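You operate a simulated robot arm through the tools that you are given. There is no shell and no other tool. Be economical: measure what you need, move in short steps, check, and stop when the job is done.

You are at the controls of a simulated robot arm. One attempt, no reset.

## Task
Fetch the soft brush and set it on the dotted pack.

It is judged by the outcome, as a careful person would: the job done as asked, and still so three seconds after it is handed in. It fails if anything else is knocked over, pushed out of place, dropped, spilled or broken.

## Robot
A 7-joint arm with a two-finger parallel gripper, fixed in place. Base frame: the origin is at the foot of the arm, x ahead of it, y to its left, z up; the work surface is at about z = 0.8. Lengths are in m, angles in rad, forces in N, time in s.
With the tool pointing down near the work surface it reaches from about 0.24 to 0.68 m from the base axis. Its first joint turns from -1.152 to 1.152 rad. Payload 2.4 kg.
The TCP is the grasp point between the finger pads, 0.03 m short of the fingertips. In the tool frame z runs along the fingers and y along their closing line. The gripper opens to 0.094 m. The fingers are 0.028 m wide and 0.01 m thick; the gripper's body (0.05 by 0.096 m) begins 0.055 m behind the TCP.
Orientation is told as [roll, pitch, yaw] about the base's x, y, z axes, in that order, counted from this pose: with the fingers straight down and closing along the base's y, the tool's x points along the base's -x, its y along +y and its z along -z.

## Interface
- The arm moves only by the tool drive_tool. Its argument "commands" is a list of rows, each a list of 7 numbers: the shift along the tool's x, y, z in m, then the turn, a rotation vector about the tool's x, y, z in rad, then the gripper command, from -1 (shut) to 1 (fully open), values between in proportion. In form: [[dx, dy, dz, wx, wy, wz, grip], ...]. A call has 1 to 20 rows; each row shifts and turns the commanded pose from where the row before left it, along the tool's axes as they then stand. Each row takes 0.2 s and may step no farther than 0.05 m and 0.15 rad from the row before; otherwise, or with a gripper value out of range, the whole call is refused. A pose out of reach is approached as far as the arm can. The call stops where the force on the tool passes 40 N (or 10 N more than at its start, if that is more) or the arm is blocked; 0.2 s more then pass. The fingers move at their own pace (about 0.153 m/s each) and stop on an object; they squeeze with about 39 N. The grip force told is the motor's: it shows also when the fingers shut on nothing. Time passes only in rows, and 0.2 s behind the last, so rows that do not move let the fingers close. The reply holds the time, the measured pose of the TCP, the force on the tool along the base axes, the opening and the grip force, in the units named above and with some noise, and new pictures: "pictures" is both (left out), scene, wrist or none.
- Cameras (640 x 400 px; columns grow to the right, rows downward): "scene" is fixed at [0.0208, 0.4807, 1.4413]; the picture's right is [-0.77, -0.64, 0.00], its down [-0.38, 0.46, -0.81] and it looks along [0.51, -0.62, -0.59] (base axes); focal length 337 px, centre (320, 200). "wrist" rides on the gripper at [0.076, 0.014, -0.102] in the tool frame; the picture's right is [-0.18, 0.98, 0.00], its down [-0.75, -0.14, -0.64] and it looks along [-0.63, -0.12, 0.77] (tool axes); focal length 243 px, centre (320, 200). There is no depth. A picture from a camera that has moved, and an enlarged one, comes with that camera's place and axes in the base frame and with its lens. The place of the scene camera against the robot may be out by one fixed shift of up to 0.025 m in any direction.
- inspect(camera, box): a new picture of the part [left, top, right, bottom] of that camera's present view, enlarged. It takes no simulated time.
- sign_off(): hands the job in; it is judged then, once.

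Work in short steps. Places have to be worked out from the pictures, the camera data and where the tool is seen: move nearer, look again, correct. Check each grasp and each placing, and mend what went wrong. You have 90 turns and 200 pictures in all, those below and enlarged ones among them. Open the gripper and draw the arm clear of the work before you hand the job in, unless the task says otherwise; then end with one line.

The tools are called after "Call:" by a JSON object that holds its "name" and its "arguments". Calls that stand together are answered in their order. drive_tool: Moves the arm, as the interface text tells. Its arguments: {"type":"object","properties":{"commands":{"type":"array","items":{"type":"array","items":{"type":"number"}}},"pictures":{"type":"string","enum":["both","scene","wrist","none"]}},"required":["commands"]} The other tools are called the same way: inspect (camera, box) takes an enlarged picture of a part of a camera's view; sign_off () hands the job in.

At the start:

```text
time: 0.0
eef_pos: [0.4491, 0.0853, 1.0345]
ee_rot: [0.0, -0.001, 0.001]
contact_force: [-1.2, 0.0, 0.0]
grip_width: 0.0937
grasp_force: 0.0
```

scene: 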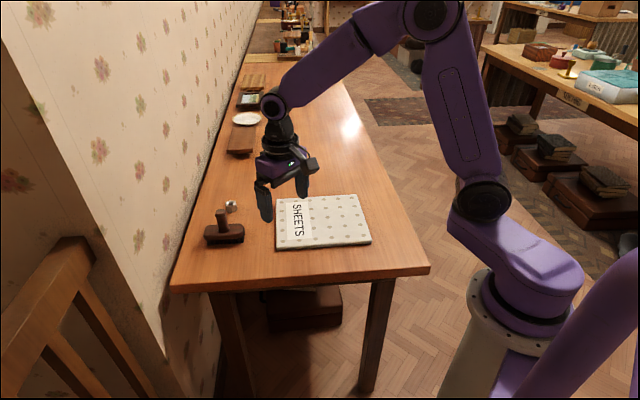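
wrist: 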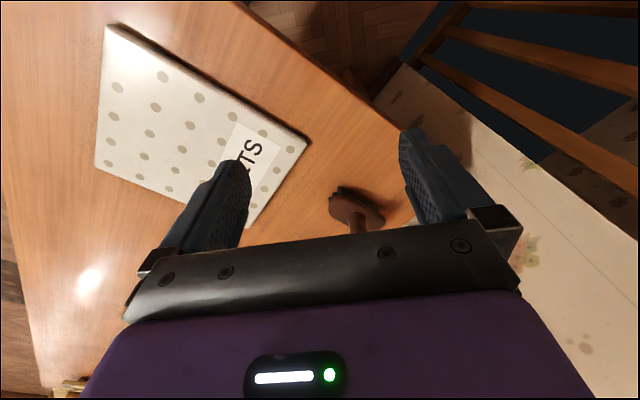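

I'll take a closer look at the objects to tell which one is the soft brush.

Call:
{"name": "inspect", "arguments": {"camera": "scene", "box": [180, 180, 380, 280]}}

Call:
{"name": "inspect", "arguments": {"camera": "scene", "box": [200, 60, 300, 170]}}

Call:
{"name": "inspect", "arguments": {"camera": "wrist", "box": [300, 160, 440, 250]}}

```text
3.20 times, centred on (280, 230) of scene
camera zoom: at [0.0208, 0.4807, 1.4413], right [-0.77, -0.64, 0.0], down [-0.38, 0.46, -0.81], along [0.51, -0.62, -0.59], focal length 1079 px, centre (448, 104)
```

zoom: 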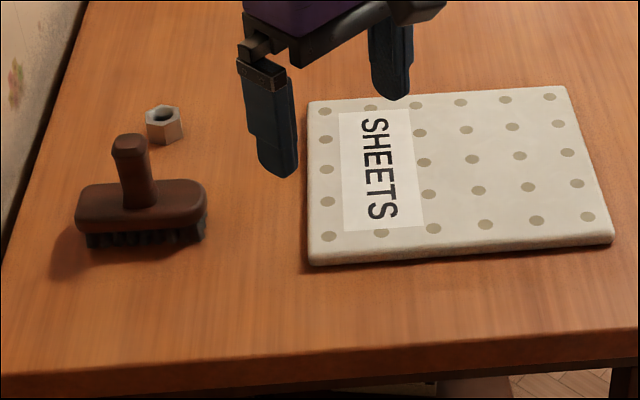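

```text
3.64 times, centred on (250, 115) of scene
camera zoom: at [0.0208, 0.4807, 1.4413], right [-0.77, -0.64, 0.0], down [-0.38, 0.46, -0.81], along [0.51, -0.62, -0.59], focal length 1226 px, centre (574, 509)
```

zoom: 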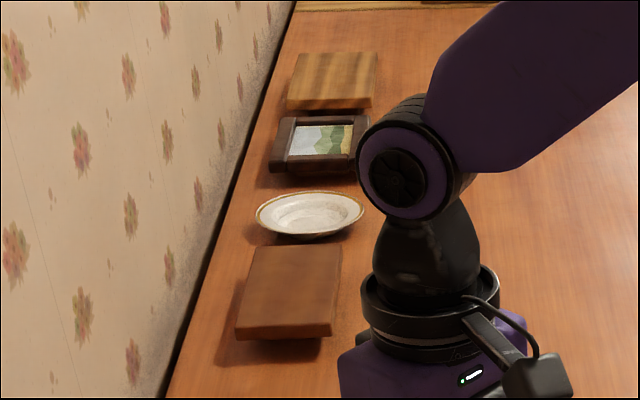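

```text
4.44 times, centred on (370, 205) of wrist
camera zoom: at [0.3745, 0.0991, 1.1384], right [0.18, 0.98, 0.0], down [0.75, -0.14, 0.64], along [0.63, -0.12, -0.77], focal length 1078 px, centre (98, 178)
```

zoom: 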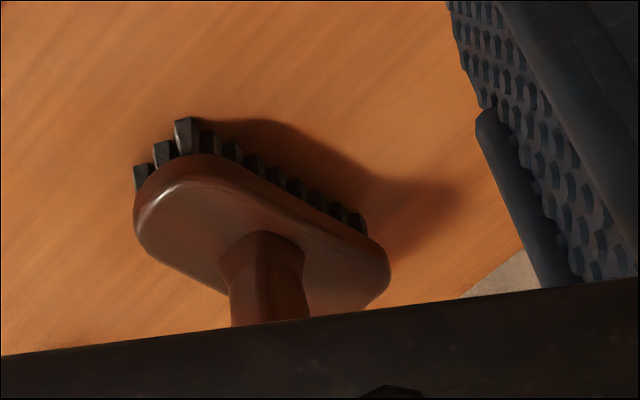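

The brush is the one with an upright handle, at roughly (0.66, 0.11). The pack's centre is near (0.48, -0.095). I'll move most of the way towards the brush, still high, and look again.

Call:
{"name": "drive_tool", "arguments": {"commands": [[-0.034, 0.004, 0.008, 0, 0, 0, 1], [-0.034, 0.004, 0.008, 0, 0, 0, 1], [-0.034, 0.004, 0.008, 0, 0, 0, 1], [-0.034, 0.004, 0.008, 0, 0, 0, 1], [-0.034, 0.004, 0.008, 0, 0, 0, 1], [0, 0, 0, 0, 0, 0, 1]]}}

```text
time: 1.4
eef_pos: [0.6197, 0.1057, 0.9956]
ee_rot: [-0.001, 0.001, 0.0]
contact_force: [-0.6, 0.3, 0.0]
grip_width: 0.0943
grasp_force: 0.1
camera wrist: at [0.546, 0.1202, 1.0996], right [0.18, 0.98, 0.0], down [0.75, -0.14, 0.64], along [0.63, -0.12, -0.77], focal length 243 px, centre (320, 200)
```

scene: 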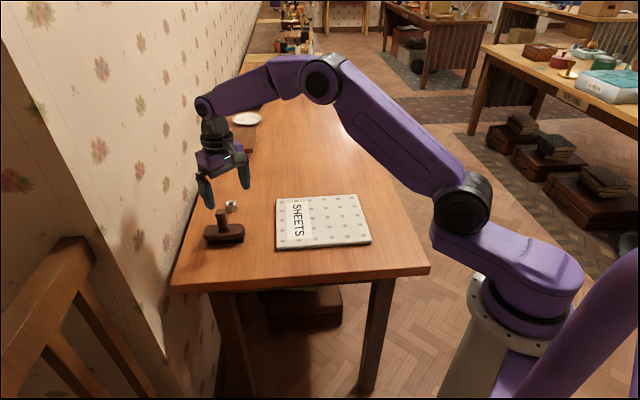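
wrist: 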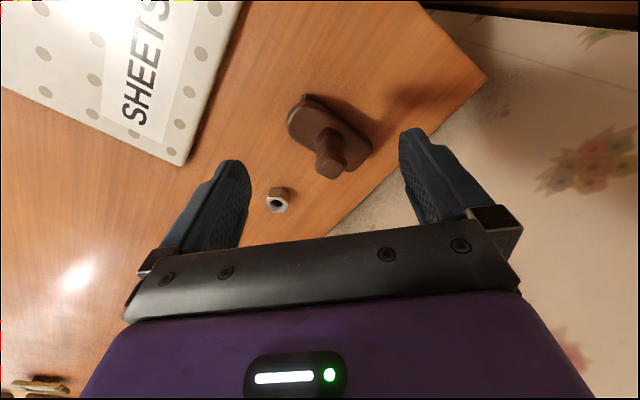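

The newest wrist picture puts the handle at about (0.667, 0.108) with its top near z = 0.906. I'll move over it, staying just above the top, and check alignment.

Call:
{"name": "drive_tool", "arguments": {"commands": [[-0.024, 0.001, 0.015, 0, 0, 0, 1], [-0.024, 0.001, 0.015, 0, 0, 0, 1], [0, 0, 0, 0, 0, 0, 1]]}}

```text
time: 2.2
eef_pos: [0.6691, 0.1081, 0.9632]
ee_rot: [0.001, 0.001, 0.001]
contact_force: [1.2, -0.9, -0.3]
grip_width: 0.0941
grasp_force: 0.1
camera wrist: at [0.5946, 0.1217, 1.067], right [0.18, 0.98, 0.0], down [0.75, -0.14, 0.64], along [0.63, -0.12, -0.77], focal length 243 px, centre (320, 200)
```

scene: 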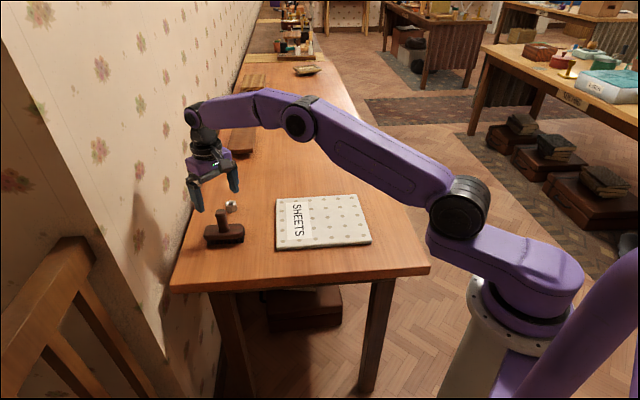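
wrist: 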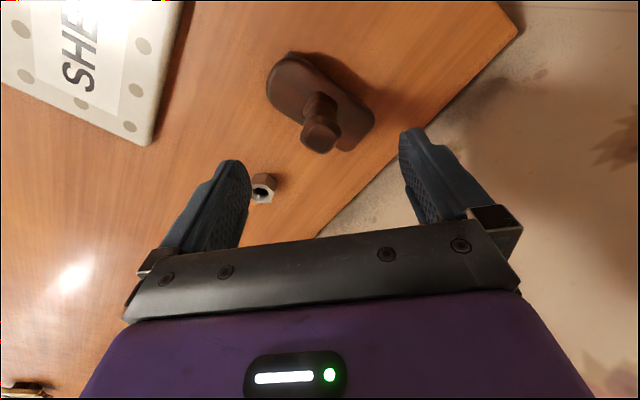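

The handle is aligned within several millimetres of the TCP in x and y. I'll descend slowly around it and check with the wrist view.

Call:
{"name": "drive_tool", "arguments": {"commands": [[0, 0, 0.02, 0, 0, 0, 1], [0, 0, 0.02, 0, 0, 0, 1], [0, 0, 0.015, 0, 0, 0, 1], [0, 0, 0, 0, 0, 0, 1]]}}

Call:
{"name": "inspect", "arguments": {"camera": "scene", "box": [160, 140, 320, 260]}}

```text
time: 3.2
eef_pos: [0.6645, 0.106, 0.9085]
ee_rot: [-0.001, -0.001, 0.0]
contact_force: [-0.8, -0.1, 0.5]
grip_width: 0.0941
grasp_force: 0.0
camera wrist: at [0.5915, 0.1206, 1.0128], right [0.18, 0.98, 0.0], down [0.75, -0.14, 0.64], along [0.63, -0.12, -0.77], focal length 243 px, centre (320, 200)
```

scene: 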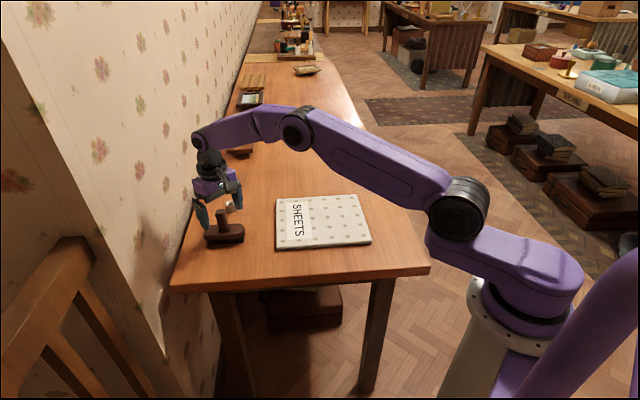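
wrist: 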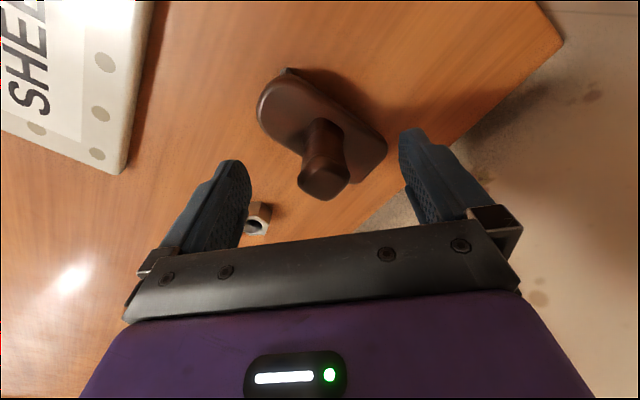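

```text
3.33 times, centred on (240, 200) of scene
camera zoom: at [0.0208, 0.4807, 1.4413], right [-0.77, -0.64, 0.0], down [-0.38, 0.46, -0.81], along [0.51, -0.62, -0.59], focal length 1124 px, centre (587, 200)
```

zoom: 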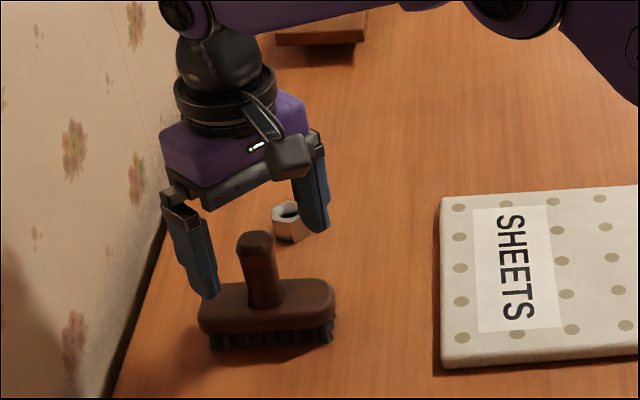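

The handle is centred between the fingers in y and about 5–8 mm ahead in x, with its top near z = 0.895. I'll go down about 28 mm so the tips stay above the brush body.

Call:
{"name": "drive_tool", "arguments": {"commands": [[-0.004, 0, 0.014, 0, 0, 0, 1], [0, 0, 0.014, 0, 0, 0, 1], [0, 0, 0, 0, 0, 0, 1]]}}

Call:
{"name": "inspect", "arguments": {"camera": "scene", "box": [160, 140, 320, 260]}}

```text
time: 4.0
eef_pos: [0.6715, 0.1083, 0.8834]
ee_rot: [0.0, 0.0, 0.0]
contact_force: [0.2, 0.8, 0.0]
grip_width: 0.0941
grasp_force: 0.1
camera wrist: at [0.5965, 0.1218, 0.9863], right [0.18, 0.98, 0.0], down [0.75, -0.14, 0.64], along [0.63, -0.12, -0.77], focal length 243 px, centre (320, 200)
```

scene: 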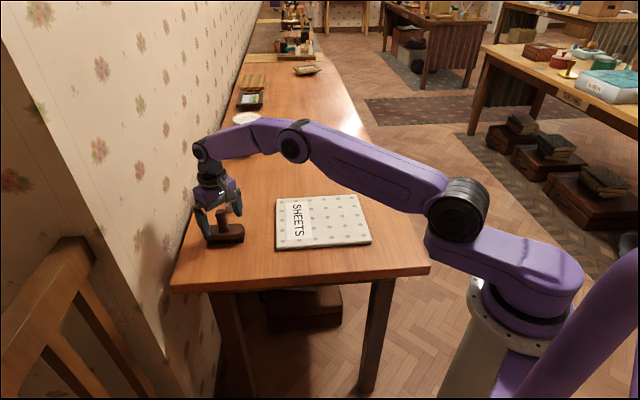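
wrist: 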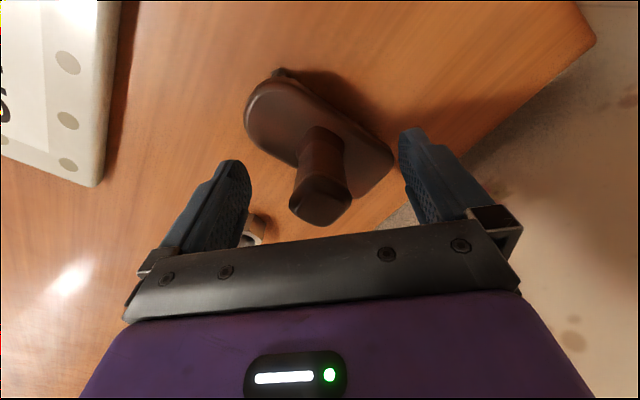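

```text
3.33 times, centred on (240, 200) of scene
camera zoom: at [0.0208, 0.4807, 1.4413], right [-0.77, -0.64, 0.0], down [-0.38, 0.46, -0.81], along [0.51, -0.62, -0.59], focal length 1124 px, centre (587, 200)
```

zoom: 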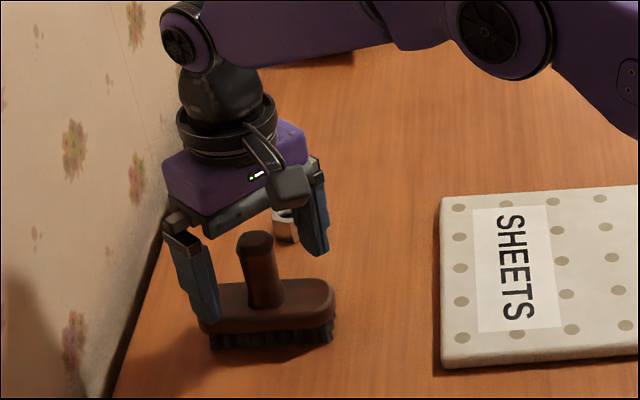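

The fingers straddle the handle. Before closing I want to see the handle's cross-section, to decide whether to turn the gripper square to it.

Call:
{"name": "inspect", "arguments": {"camera": "wrist", "box": [220, 60, 420, 240]}}

```text
2.22 times, centred on (320, 150) of wrist
camera zoom: at [0.5965, 0.1218, 0.9863], right [0.18, 0.98, 0.0], down [0.75, -0.14, 0.64], along [0.63, -0.12, -0.77], focal length 539 px, centre (320, 311)
```

zoom: 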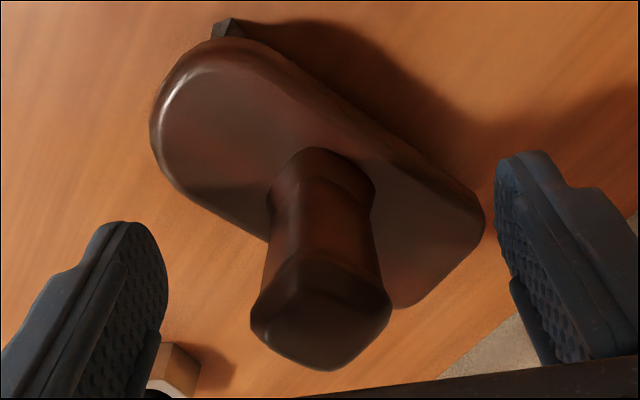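

The handle is a rounded square set about 45° to the gripper. I'll turn the tool in place by −0.77 rad of yaw (tool +z) so the pads meet flat faces.

Call:
{"name": "drive_tool", "arguments": {"commands": [[0, 0, 0, 0, 0, 0.11, 1], [0, 0, 0, 0, 0, 0.11, 1], [0, 0, 0, 0, 0, 0.11, 1], [0, 0, 0, 0, 0, 0.11, 1], [0, 0, 0, 0, 0, 0.11, 1], [0, 0, 0, 0, 0, 0.11, 1], [0, 0, 0, 0, 0, 0.11, 1], [0, 0, 0, 0, 0, 0, 1]]}}

```text
time: 5.8
eef_pos: [0.6727, 0.107, 0.8823]
ee_rot: [0.001, 0.0, -0.771]
contact_force: [1.2, 0.1, 0.0]
grip_width: 0.0942
grasp_force: 0.1
camera wrist: at [0.6284, 0.1699, 0.9856], right [0.82, 0.58, 0.0], down [0.44, -0.63, 0.64], along [0.37, -0.52, -0.77], focal length 243 px, centre (320, 200)
```

scene: 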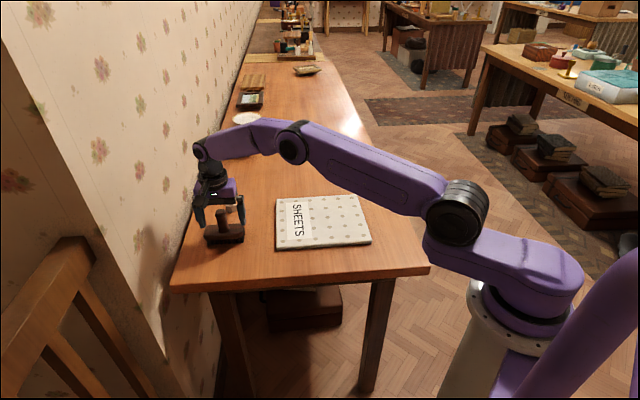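
wrist: 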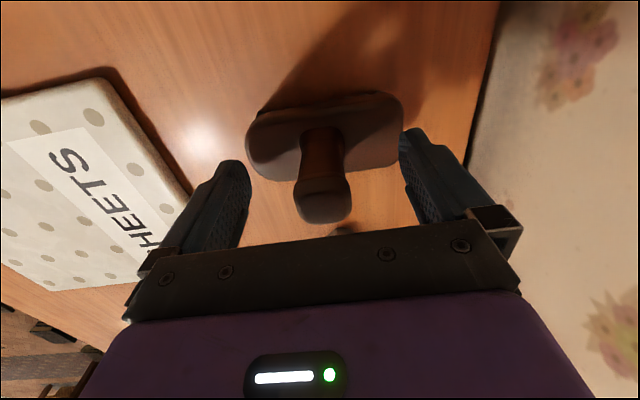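

The gripper is now parallel to the brush body and the handle is centred on the TCP. I'll lower 4 mm and close.

Call:
{"name": "drive_tool", "arguments": {"commands": [[0, 0, 0.004, 0, 0, 0, 1], [0, 0, 0, 0, 0, 0, 0.3], [0, 0, 0, 0, 0, 0, -0.3], [0, 0, 0, 0, 0, 0, -1], [0, 0, 0, 0, 0, 0, -1], [0, 0, 0, 0, 0, 0, -1]]}}

```text
time: 7.2
eef_pos: [0.6704, 0.1071, 0.878]
ee_rot: [0.0, 0.0, -0.77]
contact_force: [0.9, 1.0, 1.9]
grip_width: 0.0299
grasp_force: 39.3
camera wrist: at [0.6275, 0.1697, 0.9823], right [0.82, 0.58, 0.0], down [0.44, -0.63, 0.64], along [0.37, -0.52, -0.77], focal length 243 px, centre (320, 200)
```

scene: 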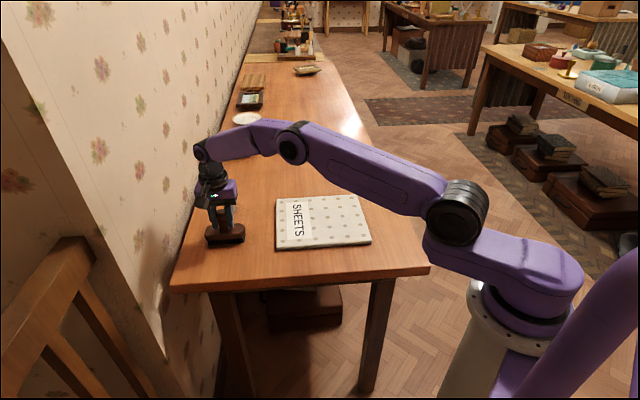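
wrist: 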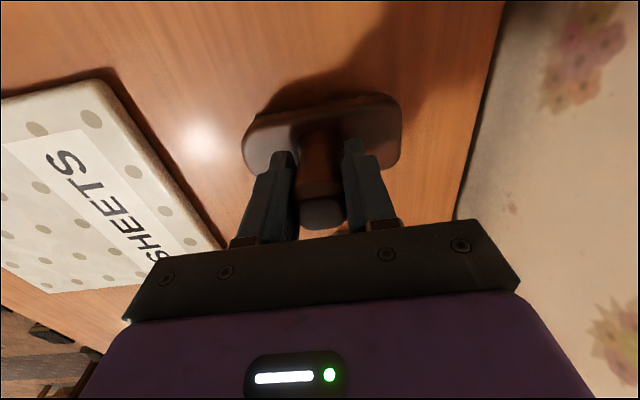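

The handle is gripped, with 30 mm between the pads and 39 N of grip force. I'll lift straight up by about 9 cm.

Call:
{"name": "drive_tool", "arguments": {"commands": [[0, 0, -0.01, 0, 0, 0, -1], [0, 0, -0.02, 0, 0, 0, -1], [0, 0, -0.03, 0, 0, 0, -1], [0, 0, -0.03, 0, 0, 0, -1], [0, 0, 0, 0, 0, 0, -1]]}}

Call:
{"name": "inspect", "arguments": {"camera": "scene", "box": [160, 140, 320, 260]}}

```text
time: 8.4
eef_pos: [0.6705, 0.106, 0.968]
ee_rot: [0.0, 0.0, -0.772]
contact_force: [-0.4, -0.2, -1.2]
grip_width: 0.0298
grasp_force: 39.0
camera wrist: at [0.6273, 0.1696, 1.0721], right [0.82, 0.58, 0.0], down [0.44, -0.63, 0.64], along [0.37, -0.52, -0.77], focal length 243 px, centre (320, 200)
```

scene: 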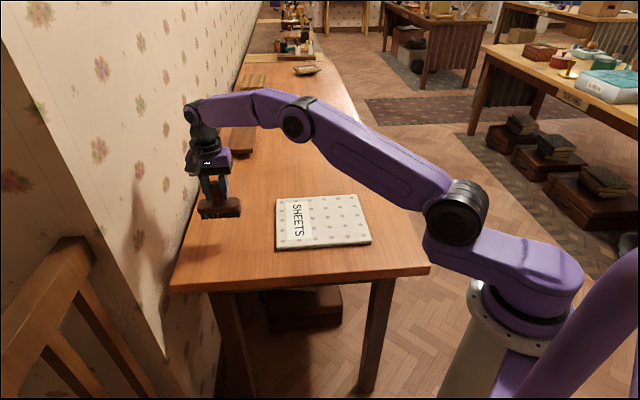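
wrist: 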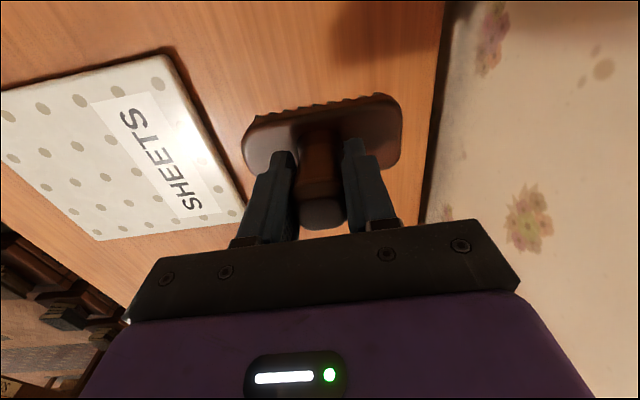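

```text
3.33 times, centred on (240, 200) of scene
camera zoom: at [0.0208, 0.4807, 1.4413], right [-0.77, -0.64, 0.0], down [-0.38, 0.46, -0.81], along [0.51, -0.62, -0.59], focal length 1124 px, centre (587, 200)
```

zoom: 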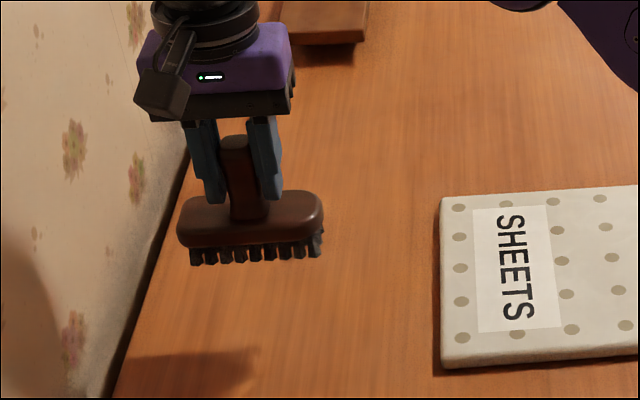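

The brush is held upright and clear of the table. I'll carry it level along tool −y to above the pack's centre, about (0.485, -0.098).

Call:
{"name": "drive_tool", "arguments": {"commands": [[-0.001, -0.02, 0, 0, 0, 0, -1], [-0.001, -0.035, 0, 0, 0, 0, -1], [-0.001, -0.035, 0, 0, 0, 0, -1], [-0.001, -0.035, 0, 0, 0, 0, -1], [-0.001, -0.035, 0, 0, 0, 0, -1], [-0.001, -0.035, 0, 0, 0, 0, -1], [-0.001, -0.035, 0, 0, 0, 0, -1], [-0.001, -0.025, 0, 0, 0, 0, -1], [-0.001, -0.02, 0, 0, 0, 0, -1], [0, 0, 0, 0, 0, 0, -1]]}}

Call:
{"name": "inspect", "arguments": {"camera": "scene", "box": [240, 140, 400, 260]}}

```text
time: 10.6
eef_pos: [0.4888, -0.0978, 0.9682]
ee_rot: [0.0, 0.001, -0.77]
contact_force: [1.1, 0.0, -1.5]
grip_width: 0.0297
grasp_force: 39.6
camera wrist: at [0.4437, -0.0343, 1.072], right [0.82, 0.58, 0.0], down [0.44, -0.63, 0.64], along [0.37, -0.52, -0.77], focal length 243 px, centre (320, 200)
```

scene: 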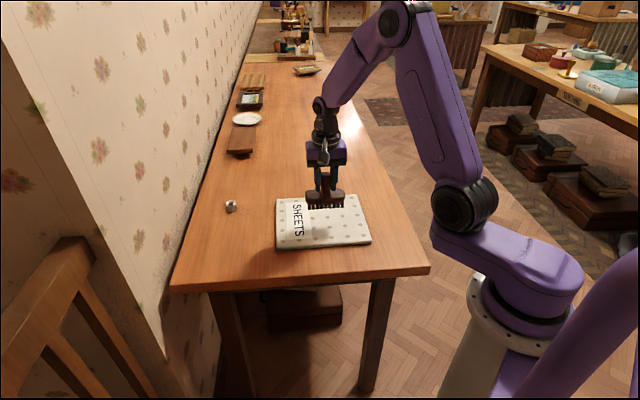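
wrist: 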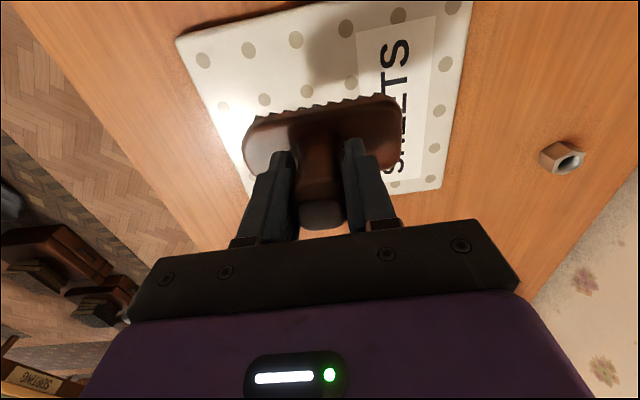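

```text
3.33 times, centred on (320, 200) of scene
camera zoom: at [0.0208, 0.4806, 1.4413], right [-0.77, -0.64, 0.0], down [-0.38, 0.46, -0.81], along [0.51, -0.62, -0.59], focal length 1124 px, centre (320, 200)
```

zoom: 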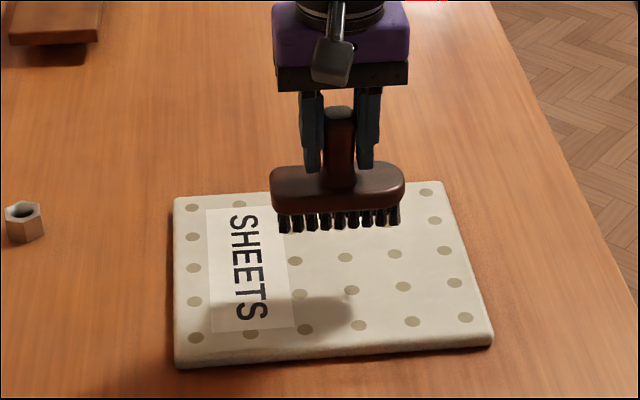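

Dropping straight down from here should bring the bristles to about the pack's middle. I'll lower most of the way, then use small steps until contact.

Call:
{"name": "drive_tool", "arguments": {"commands": [[0, 0, 0.02, 0, 0, 0, -1], [0, 0, 0.02, 0, 0, 0, -1], [0, 0, 0.012, 0, 0, 0, -1], [0, 0, 0.005, 0, 0, 0, -1], [0, 0, 0, 0, 0, 0, -1]]}}

Call:
{"name": "inspect", "arguments": {"camera": "scene", "box": [240, 140, 400, 260]}}

```text
time: 11.8
eef_pos: [0.4876, -0.0977, 0.9097]
ee_rot: [0.0, -0.001, -0.771]
contact_force: [-0.2, -0.1, -0.5]
grip_width: 0.0297
grasp_force: 38.5
camera wrist: at [0.4429, -0.0346, 1.0138], right [0.82, 0.58, 0.0], down [0.44, -0.63, 0.64], along [0.37, -0.52, -0.77], focal length 243 px, centre (320, 200)
```

scene: 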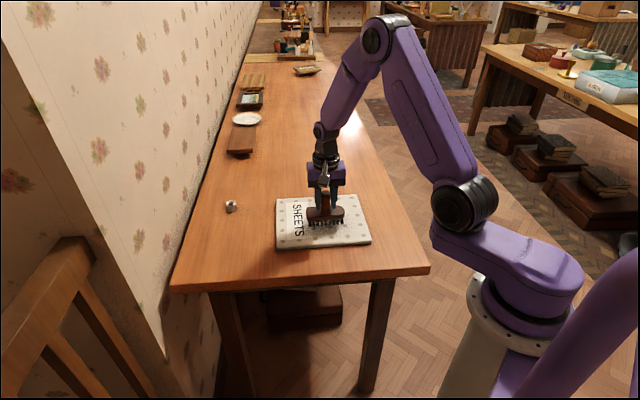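
wrist: 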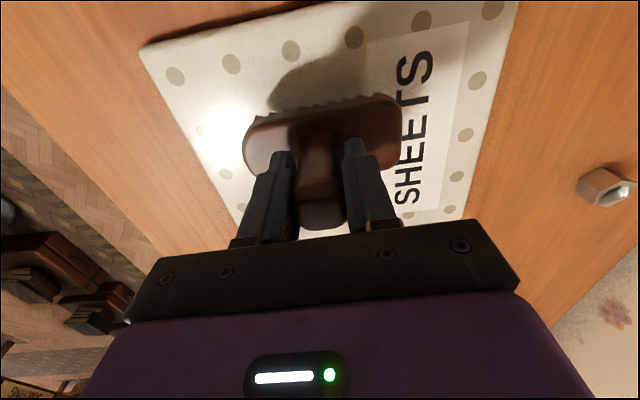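

```text
3.33 times, centred on (320, 200) of scene
camera zoom: at [0.0208, 0.4807, 1.4413], right [-0.77, -0.64, 0.0], down [-0.38, 0.46, -0.81], along [0.51, -0.62, -0.59], focal length 1124 px, centre (320, 200)
```

zoom: 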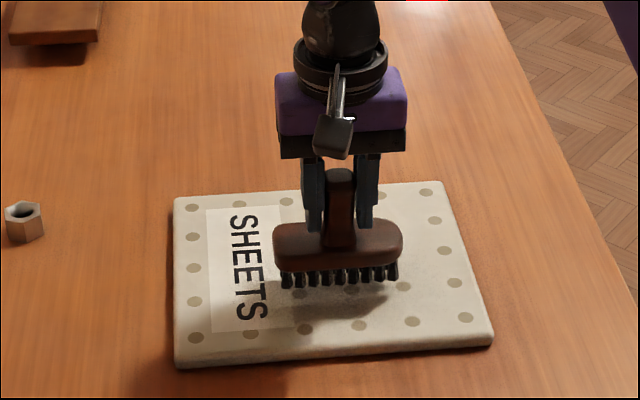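

The brush hangs about a centimetre above the pack's middle. I'll lower in 3 mm steps and watch the force.

Call:
{"name": "drive_tool", "arguments": {"commands": [[0, 0, 0.003, 0, 0, 0, -1], [0, 0, 0.003, 0, 0, 0, -1], [0, 0, 0.002, 0, 0, 0, -1], [0, 0, 0, 0, 0, 0, -1]], "pictures": "none"}}

Call:
{"name": "inspect", "arguments": {"camera": "scene", "box": [280, 180, 380, 250]}}

```text
time: 12.8
eef_pos: [0.4872, -0.0969, 0.9035]
ee_rot: [-0.001, -0.001, -0.769]
contact_force: [-0.4, 0.1, -2.1]
grip_width: 0.0301
grasp_force: 39.2
```

```text
5.71 times, centred on (330, 215) of scene
camera zoom: at [0.0208, 0.4807, 1.4413], right [-0.77, -0.64, 0.0], down [-0.38, 0.46, -0.81], along [0.51, -0.62, -0.59], focal length 1927 px, centre (263, 114)
```

zoom: 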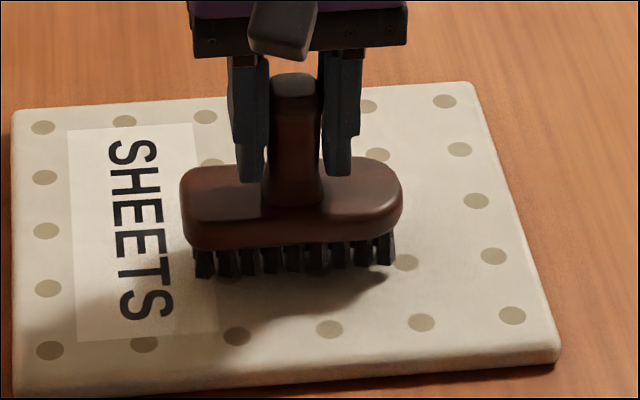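

No contact yet, as the force reads only the brush's own weight. I'll continue down in small steps.

Call:
{"name": "drive_tool", "arguments": {"commands": [[0, 0, 0.002, 0, 0, 0, -1], [0, 0, 0.002, 0, 0, 0, -1], [0, 0, 0, 0, 0, 0, -1]], "pictures": "none"}}

Call:
{"name": "inspect", "arguments": {"camera": "scene", "box": [280, 180, 380, 250]}}

```text
time: 13.6
eef_pos: [0.4864, -0.097, 0.8985]
ee_rot: [0.001, 0.0, -0.769]
contact_force: [-1.3, 0.7, -2.3]
grip_width: 0.0295
grasp_force: 39.0
```

```text
5.71 times, centred on (330, 215) of scene
camera zoom: at [0.0208, 0.4807, 1.4413], right [-0.77, -0.64, 0.0], down [-0.38, 0.46, -0.81], along [0.51, -0.62, -0.59], focal length 1927 px, centre (263, 114)
```

zoom: 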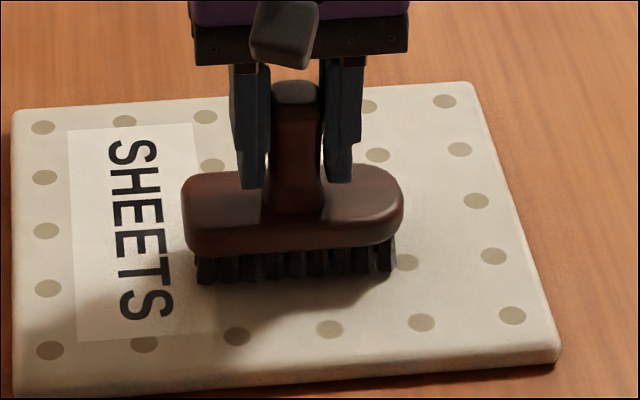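

Nearly touching, and there's still no upward force. I'll go down a few more millimetres.

Call:
{"name": "drive_tool", "arguments": {"commands": [[0, 0, 0.0015, 0, 0, 0, -1], [0, 0, 0.0015, 0, 0, 0, -1], [0, 0, 0, 0, 0, 0, -1]], "pictures": "none"}}

Call:
{"name": "inspect", "arguments": {"camera": "scene", "box": [280, 180, 380, 250]}}

```text
time: 14.4
eef_pos: [0.4867, -0.0973, 0.8959]
ee_rot: [0.0, -0.001, -0.77]
contact_force: [0.8, -0.2, -1.7]
grip_width: 0.03
grasp_force: 39.2
```

```text
5.71 times, centred on (330, 215) of scene
camera zoom: at [0.0208, 0.4807, 1.4413], right [-0.77, -0.64, 0.0], down [-0.38, 0.46, -0.81], along [0.51, -0.62, -0.59], focal length 1927 px, centre (263, 114)
```

zoom: 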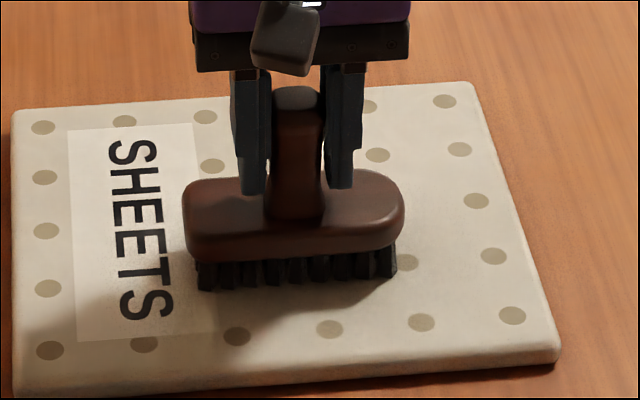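

Still descending freely, so another few small steps.

Call:
{"name": "drive_tool", "arguments": {"commands": [[0, 0, 0.0015, 0, 0, 0, -1], [0, 0, 0.0015, 0, 0, 0, -1], [0, 0, 0, 0, 0, 0, -1]], "pictures": "none"}}

Call:
{"name": "inspect", "arguments": {"camera": "scene", "box": [280, 180, 380, 250]}}

```text
time: 15.3
eef_pos: [0.4865, -0.0964, 0.8953]
ee_rot: [0.0, -0.002, -0.768]
contact_force: [-3.5, -0.8, 7.3]
grip_width: 0.0297
grasp_force: 39.2
stopped in row 3: the force on the tool passed its limit (the readings are from after the stop); the commanded pose is now the measured one
```

```text
5.71 times, centred on (330, 215) of scene
camera zoom: at [0.0205, 0.4807, 1.4413], right [-0.77, -0.64, 0.0], down [-0.38, 0.46, -0.81], along [0.51, -0.62, -0.59], focal length 1927 px, centre (263, 114)
```

zoom: 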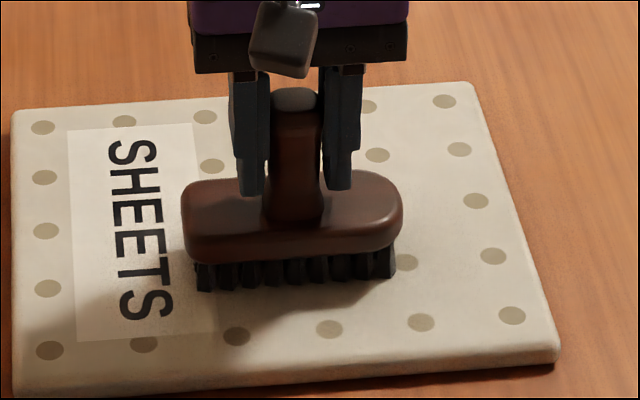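

Contact: the brush rests on the pack and the force has turned upward. I'll open the gripper in place.

Call:
{"name": "drive_tool", "arguments": {"commands": [[0, 0, 0, 0, 0, 0, -0.2], [0, 0, 0, 0, 0, 0, 0.1], [0, 0, 0, 0, 0, 0, 0.5], [0, 0, 0, 0, 0, 0, 0.6], [0, 0, 0, 0, 0, 0, 0.6]]}}

Call:
{"name": "inspect", "arguments": {"camera": "scene", "box": [280, 180, 380, 250]}}

```text
time: 16.5
eef_pos: [0.4865, -0.0976, 0.8937]
ee_rot: [0.001, -0.003, -0.771]
contact_force: [-0.3, 0.0, -0.6]
grip_width: 0.0753
grasp_force: 0.0
camera wrist: at [0.4431, -0.0339, 0.9976], right [0.82, 0.58, 0.0], down [0.44, -0.63, 0.64], along [0.37, -0.52, -0.77], focal length 243 px, centre (320, 200)
```

scene: 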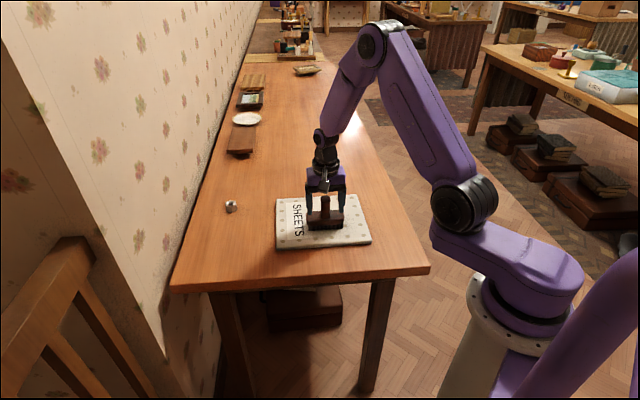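
wrist: 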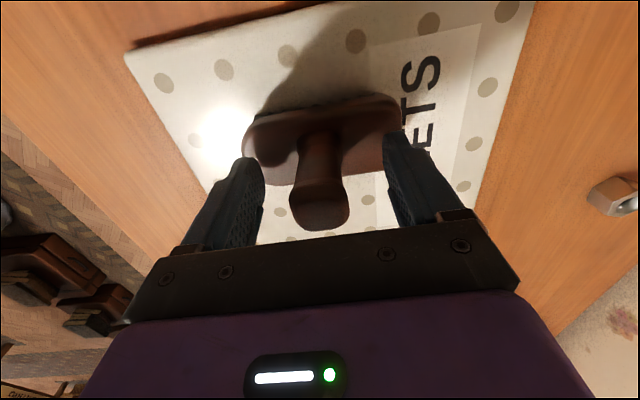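

```text
5.71 times, centred on (330, 215) of scene
camera zoom: at [0.0208, 0.4807, 1.4413], right [-0.77, -0.64, 0.0], down [-0.38, 0.46, -0.81], along [0.51, -0.62, -0.59], focal length 1927 px, centre (263, 114)
```

zoom: 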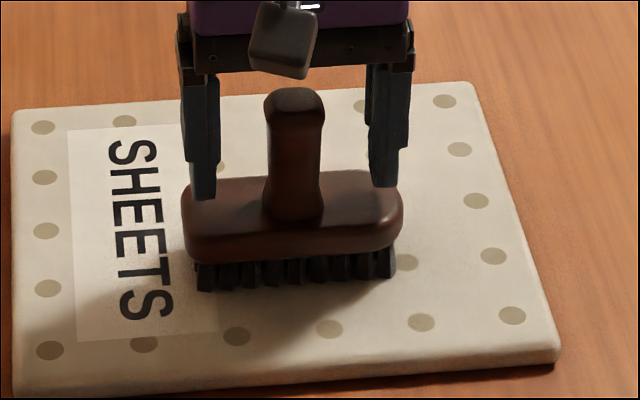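

The brush stands by itself, free of the fingers. I'll draw the arm straight up and clear.

Call:
{"name": "drive_tool", "arguments": {"commands": [[0, 0, -0.015, 0, 0, 0, 0.7], [0, 0, -0.025, 0, 0, 0, 0.7], [0, 0, -0.04, 0, 0, 0, 0.7], [0, 0, -0.04, 0, 0, 0, 0.7], [0, 0, -0.04, 0, 0, 0, 0.7], [0.03, 0, -0.02, 0, 0, 0, 0.7], [0.03, 0, 0, 0, 0, 0, 0.7], [0, 0, 0, 0, 0, 0, 0.7]], "pictures": "both"}}

Call:
{"name": "inspect", "arguments": {"camera": "scene", "box": [200, 160, 380, 270]}}

```text
time: 18.3
eef_pos: [0.4455, -0.0579, 1.075]
ee_rot: [0.0, -0.002, -0.769]
contact_force: [0.2, -0.1, -0.6]
grip_width: 0.0801
grasp_force: 0.0
camera wrist: at [0.4011, 0.0054, 1.1786], right [0.82, 0.58, 0.0], down [0.44, -0.63, 0.64], along [0.37, -0.52, -0.77], focal length 243 px, centre (320, 200)
```

scene: 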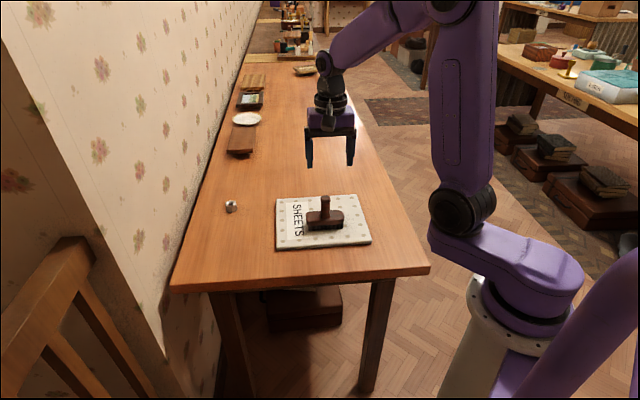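
wrist: 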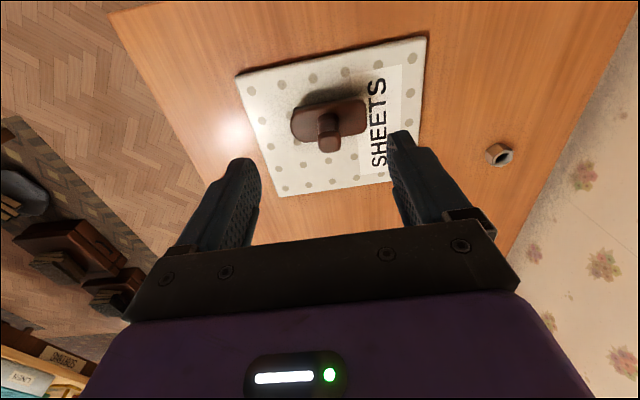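

```text
3.56 times, centred on (290, 215) of scene
camera zoom: at [0.0207, 0.4807, 1.4413], right [-0.77, -0.64, 0.0], down [-0.38, 0.46, -0.81], along [0.51, -0.62, -0.59], focal length 1199 px, centre (427, 147)
```

zoom: 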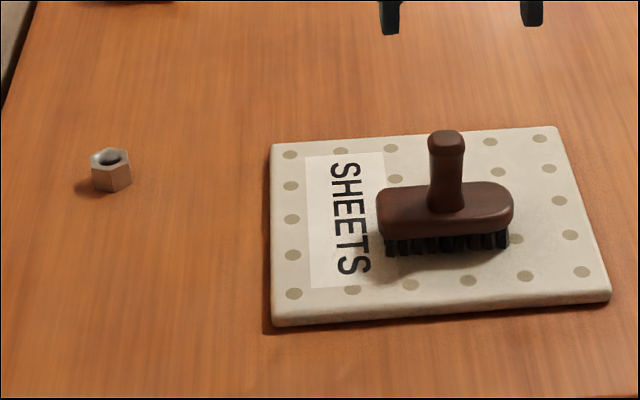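

The brush sits upright and steady near the middle of the dotted pack. The pack and nut haven't moved, and the arm is clear, so I'm handing in.

Call:
{"name": "sign_off", "arguments": {}}

```text
The job is handed in.
```

The soft brush is standing upright near the middle of the dotted pack, nothing else was moved, and the gripper is open and clear.
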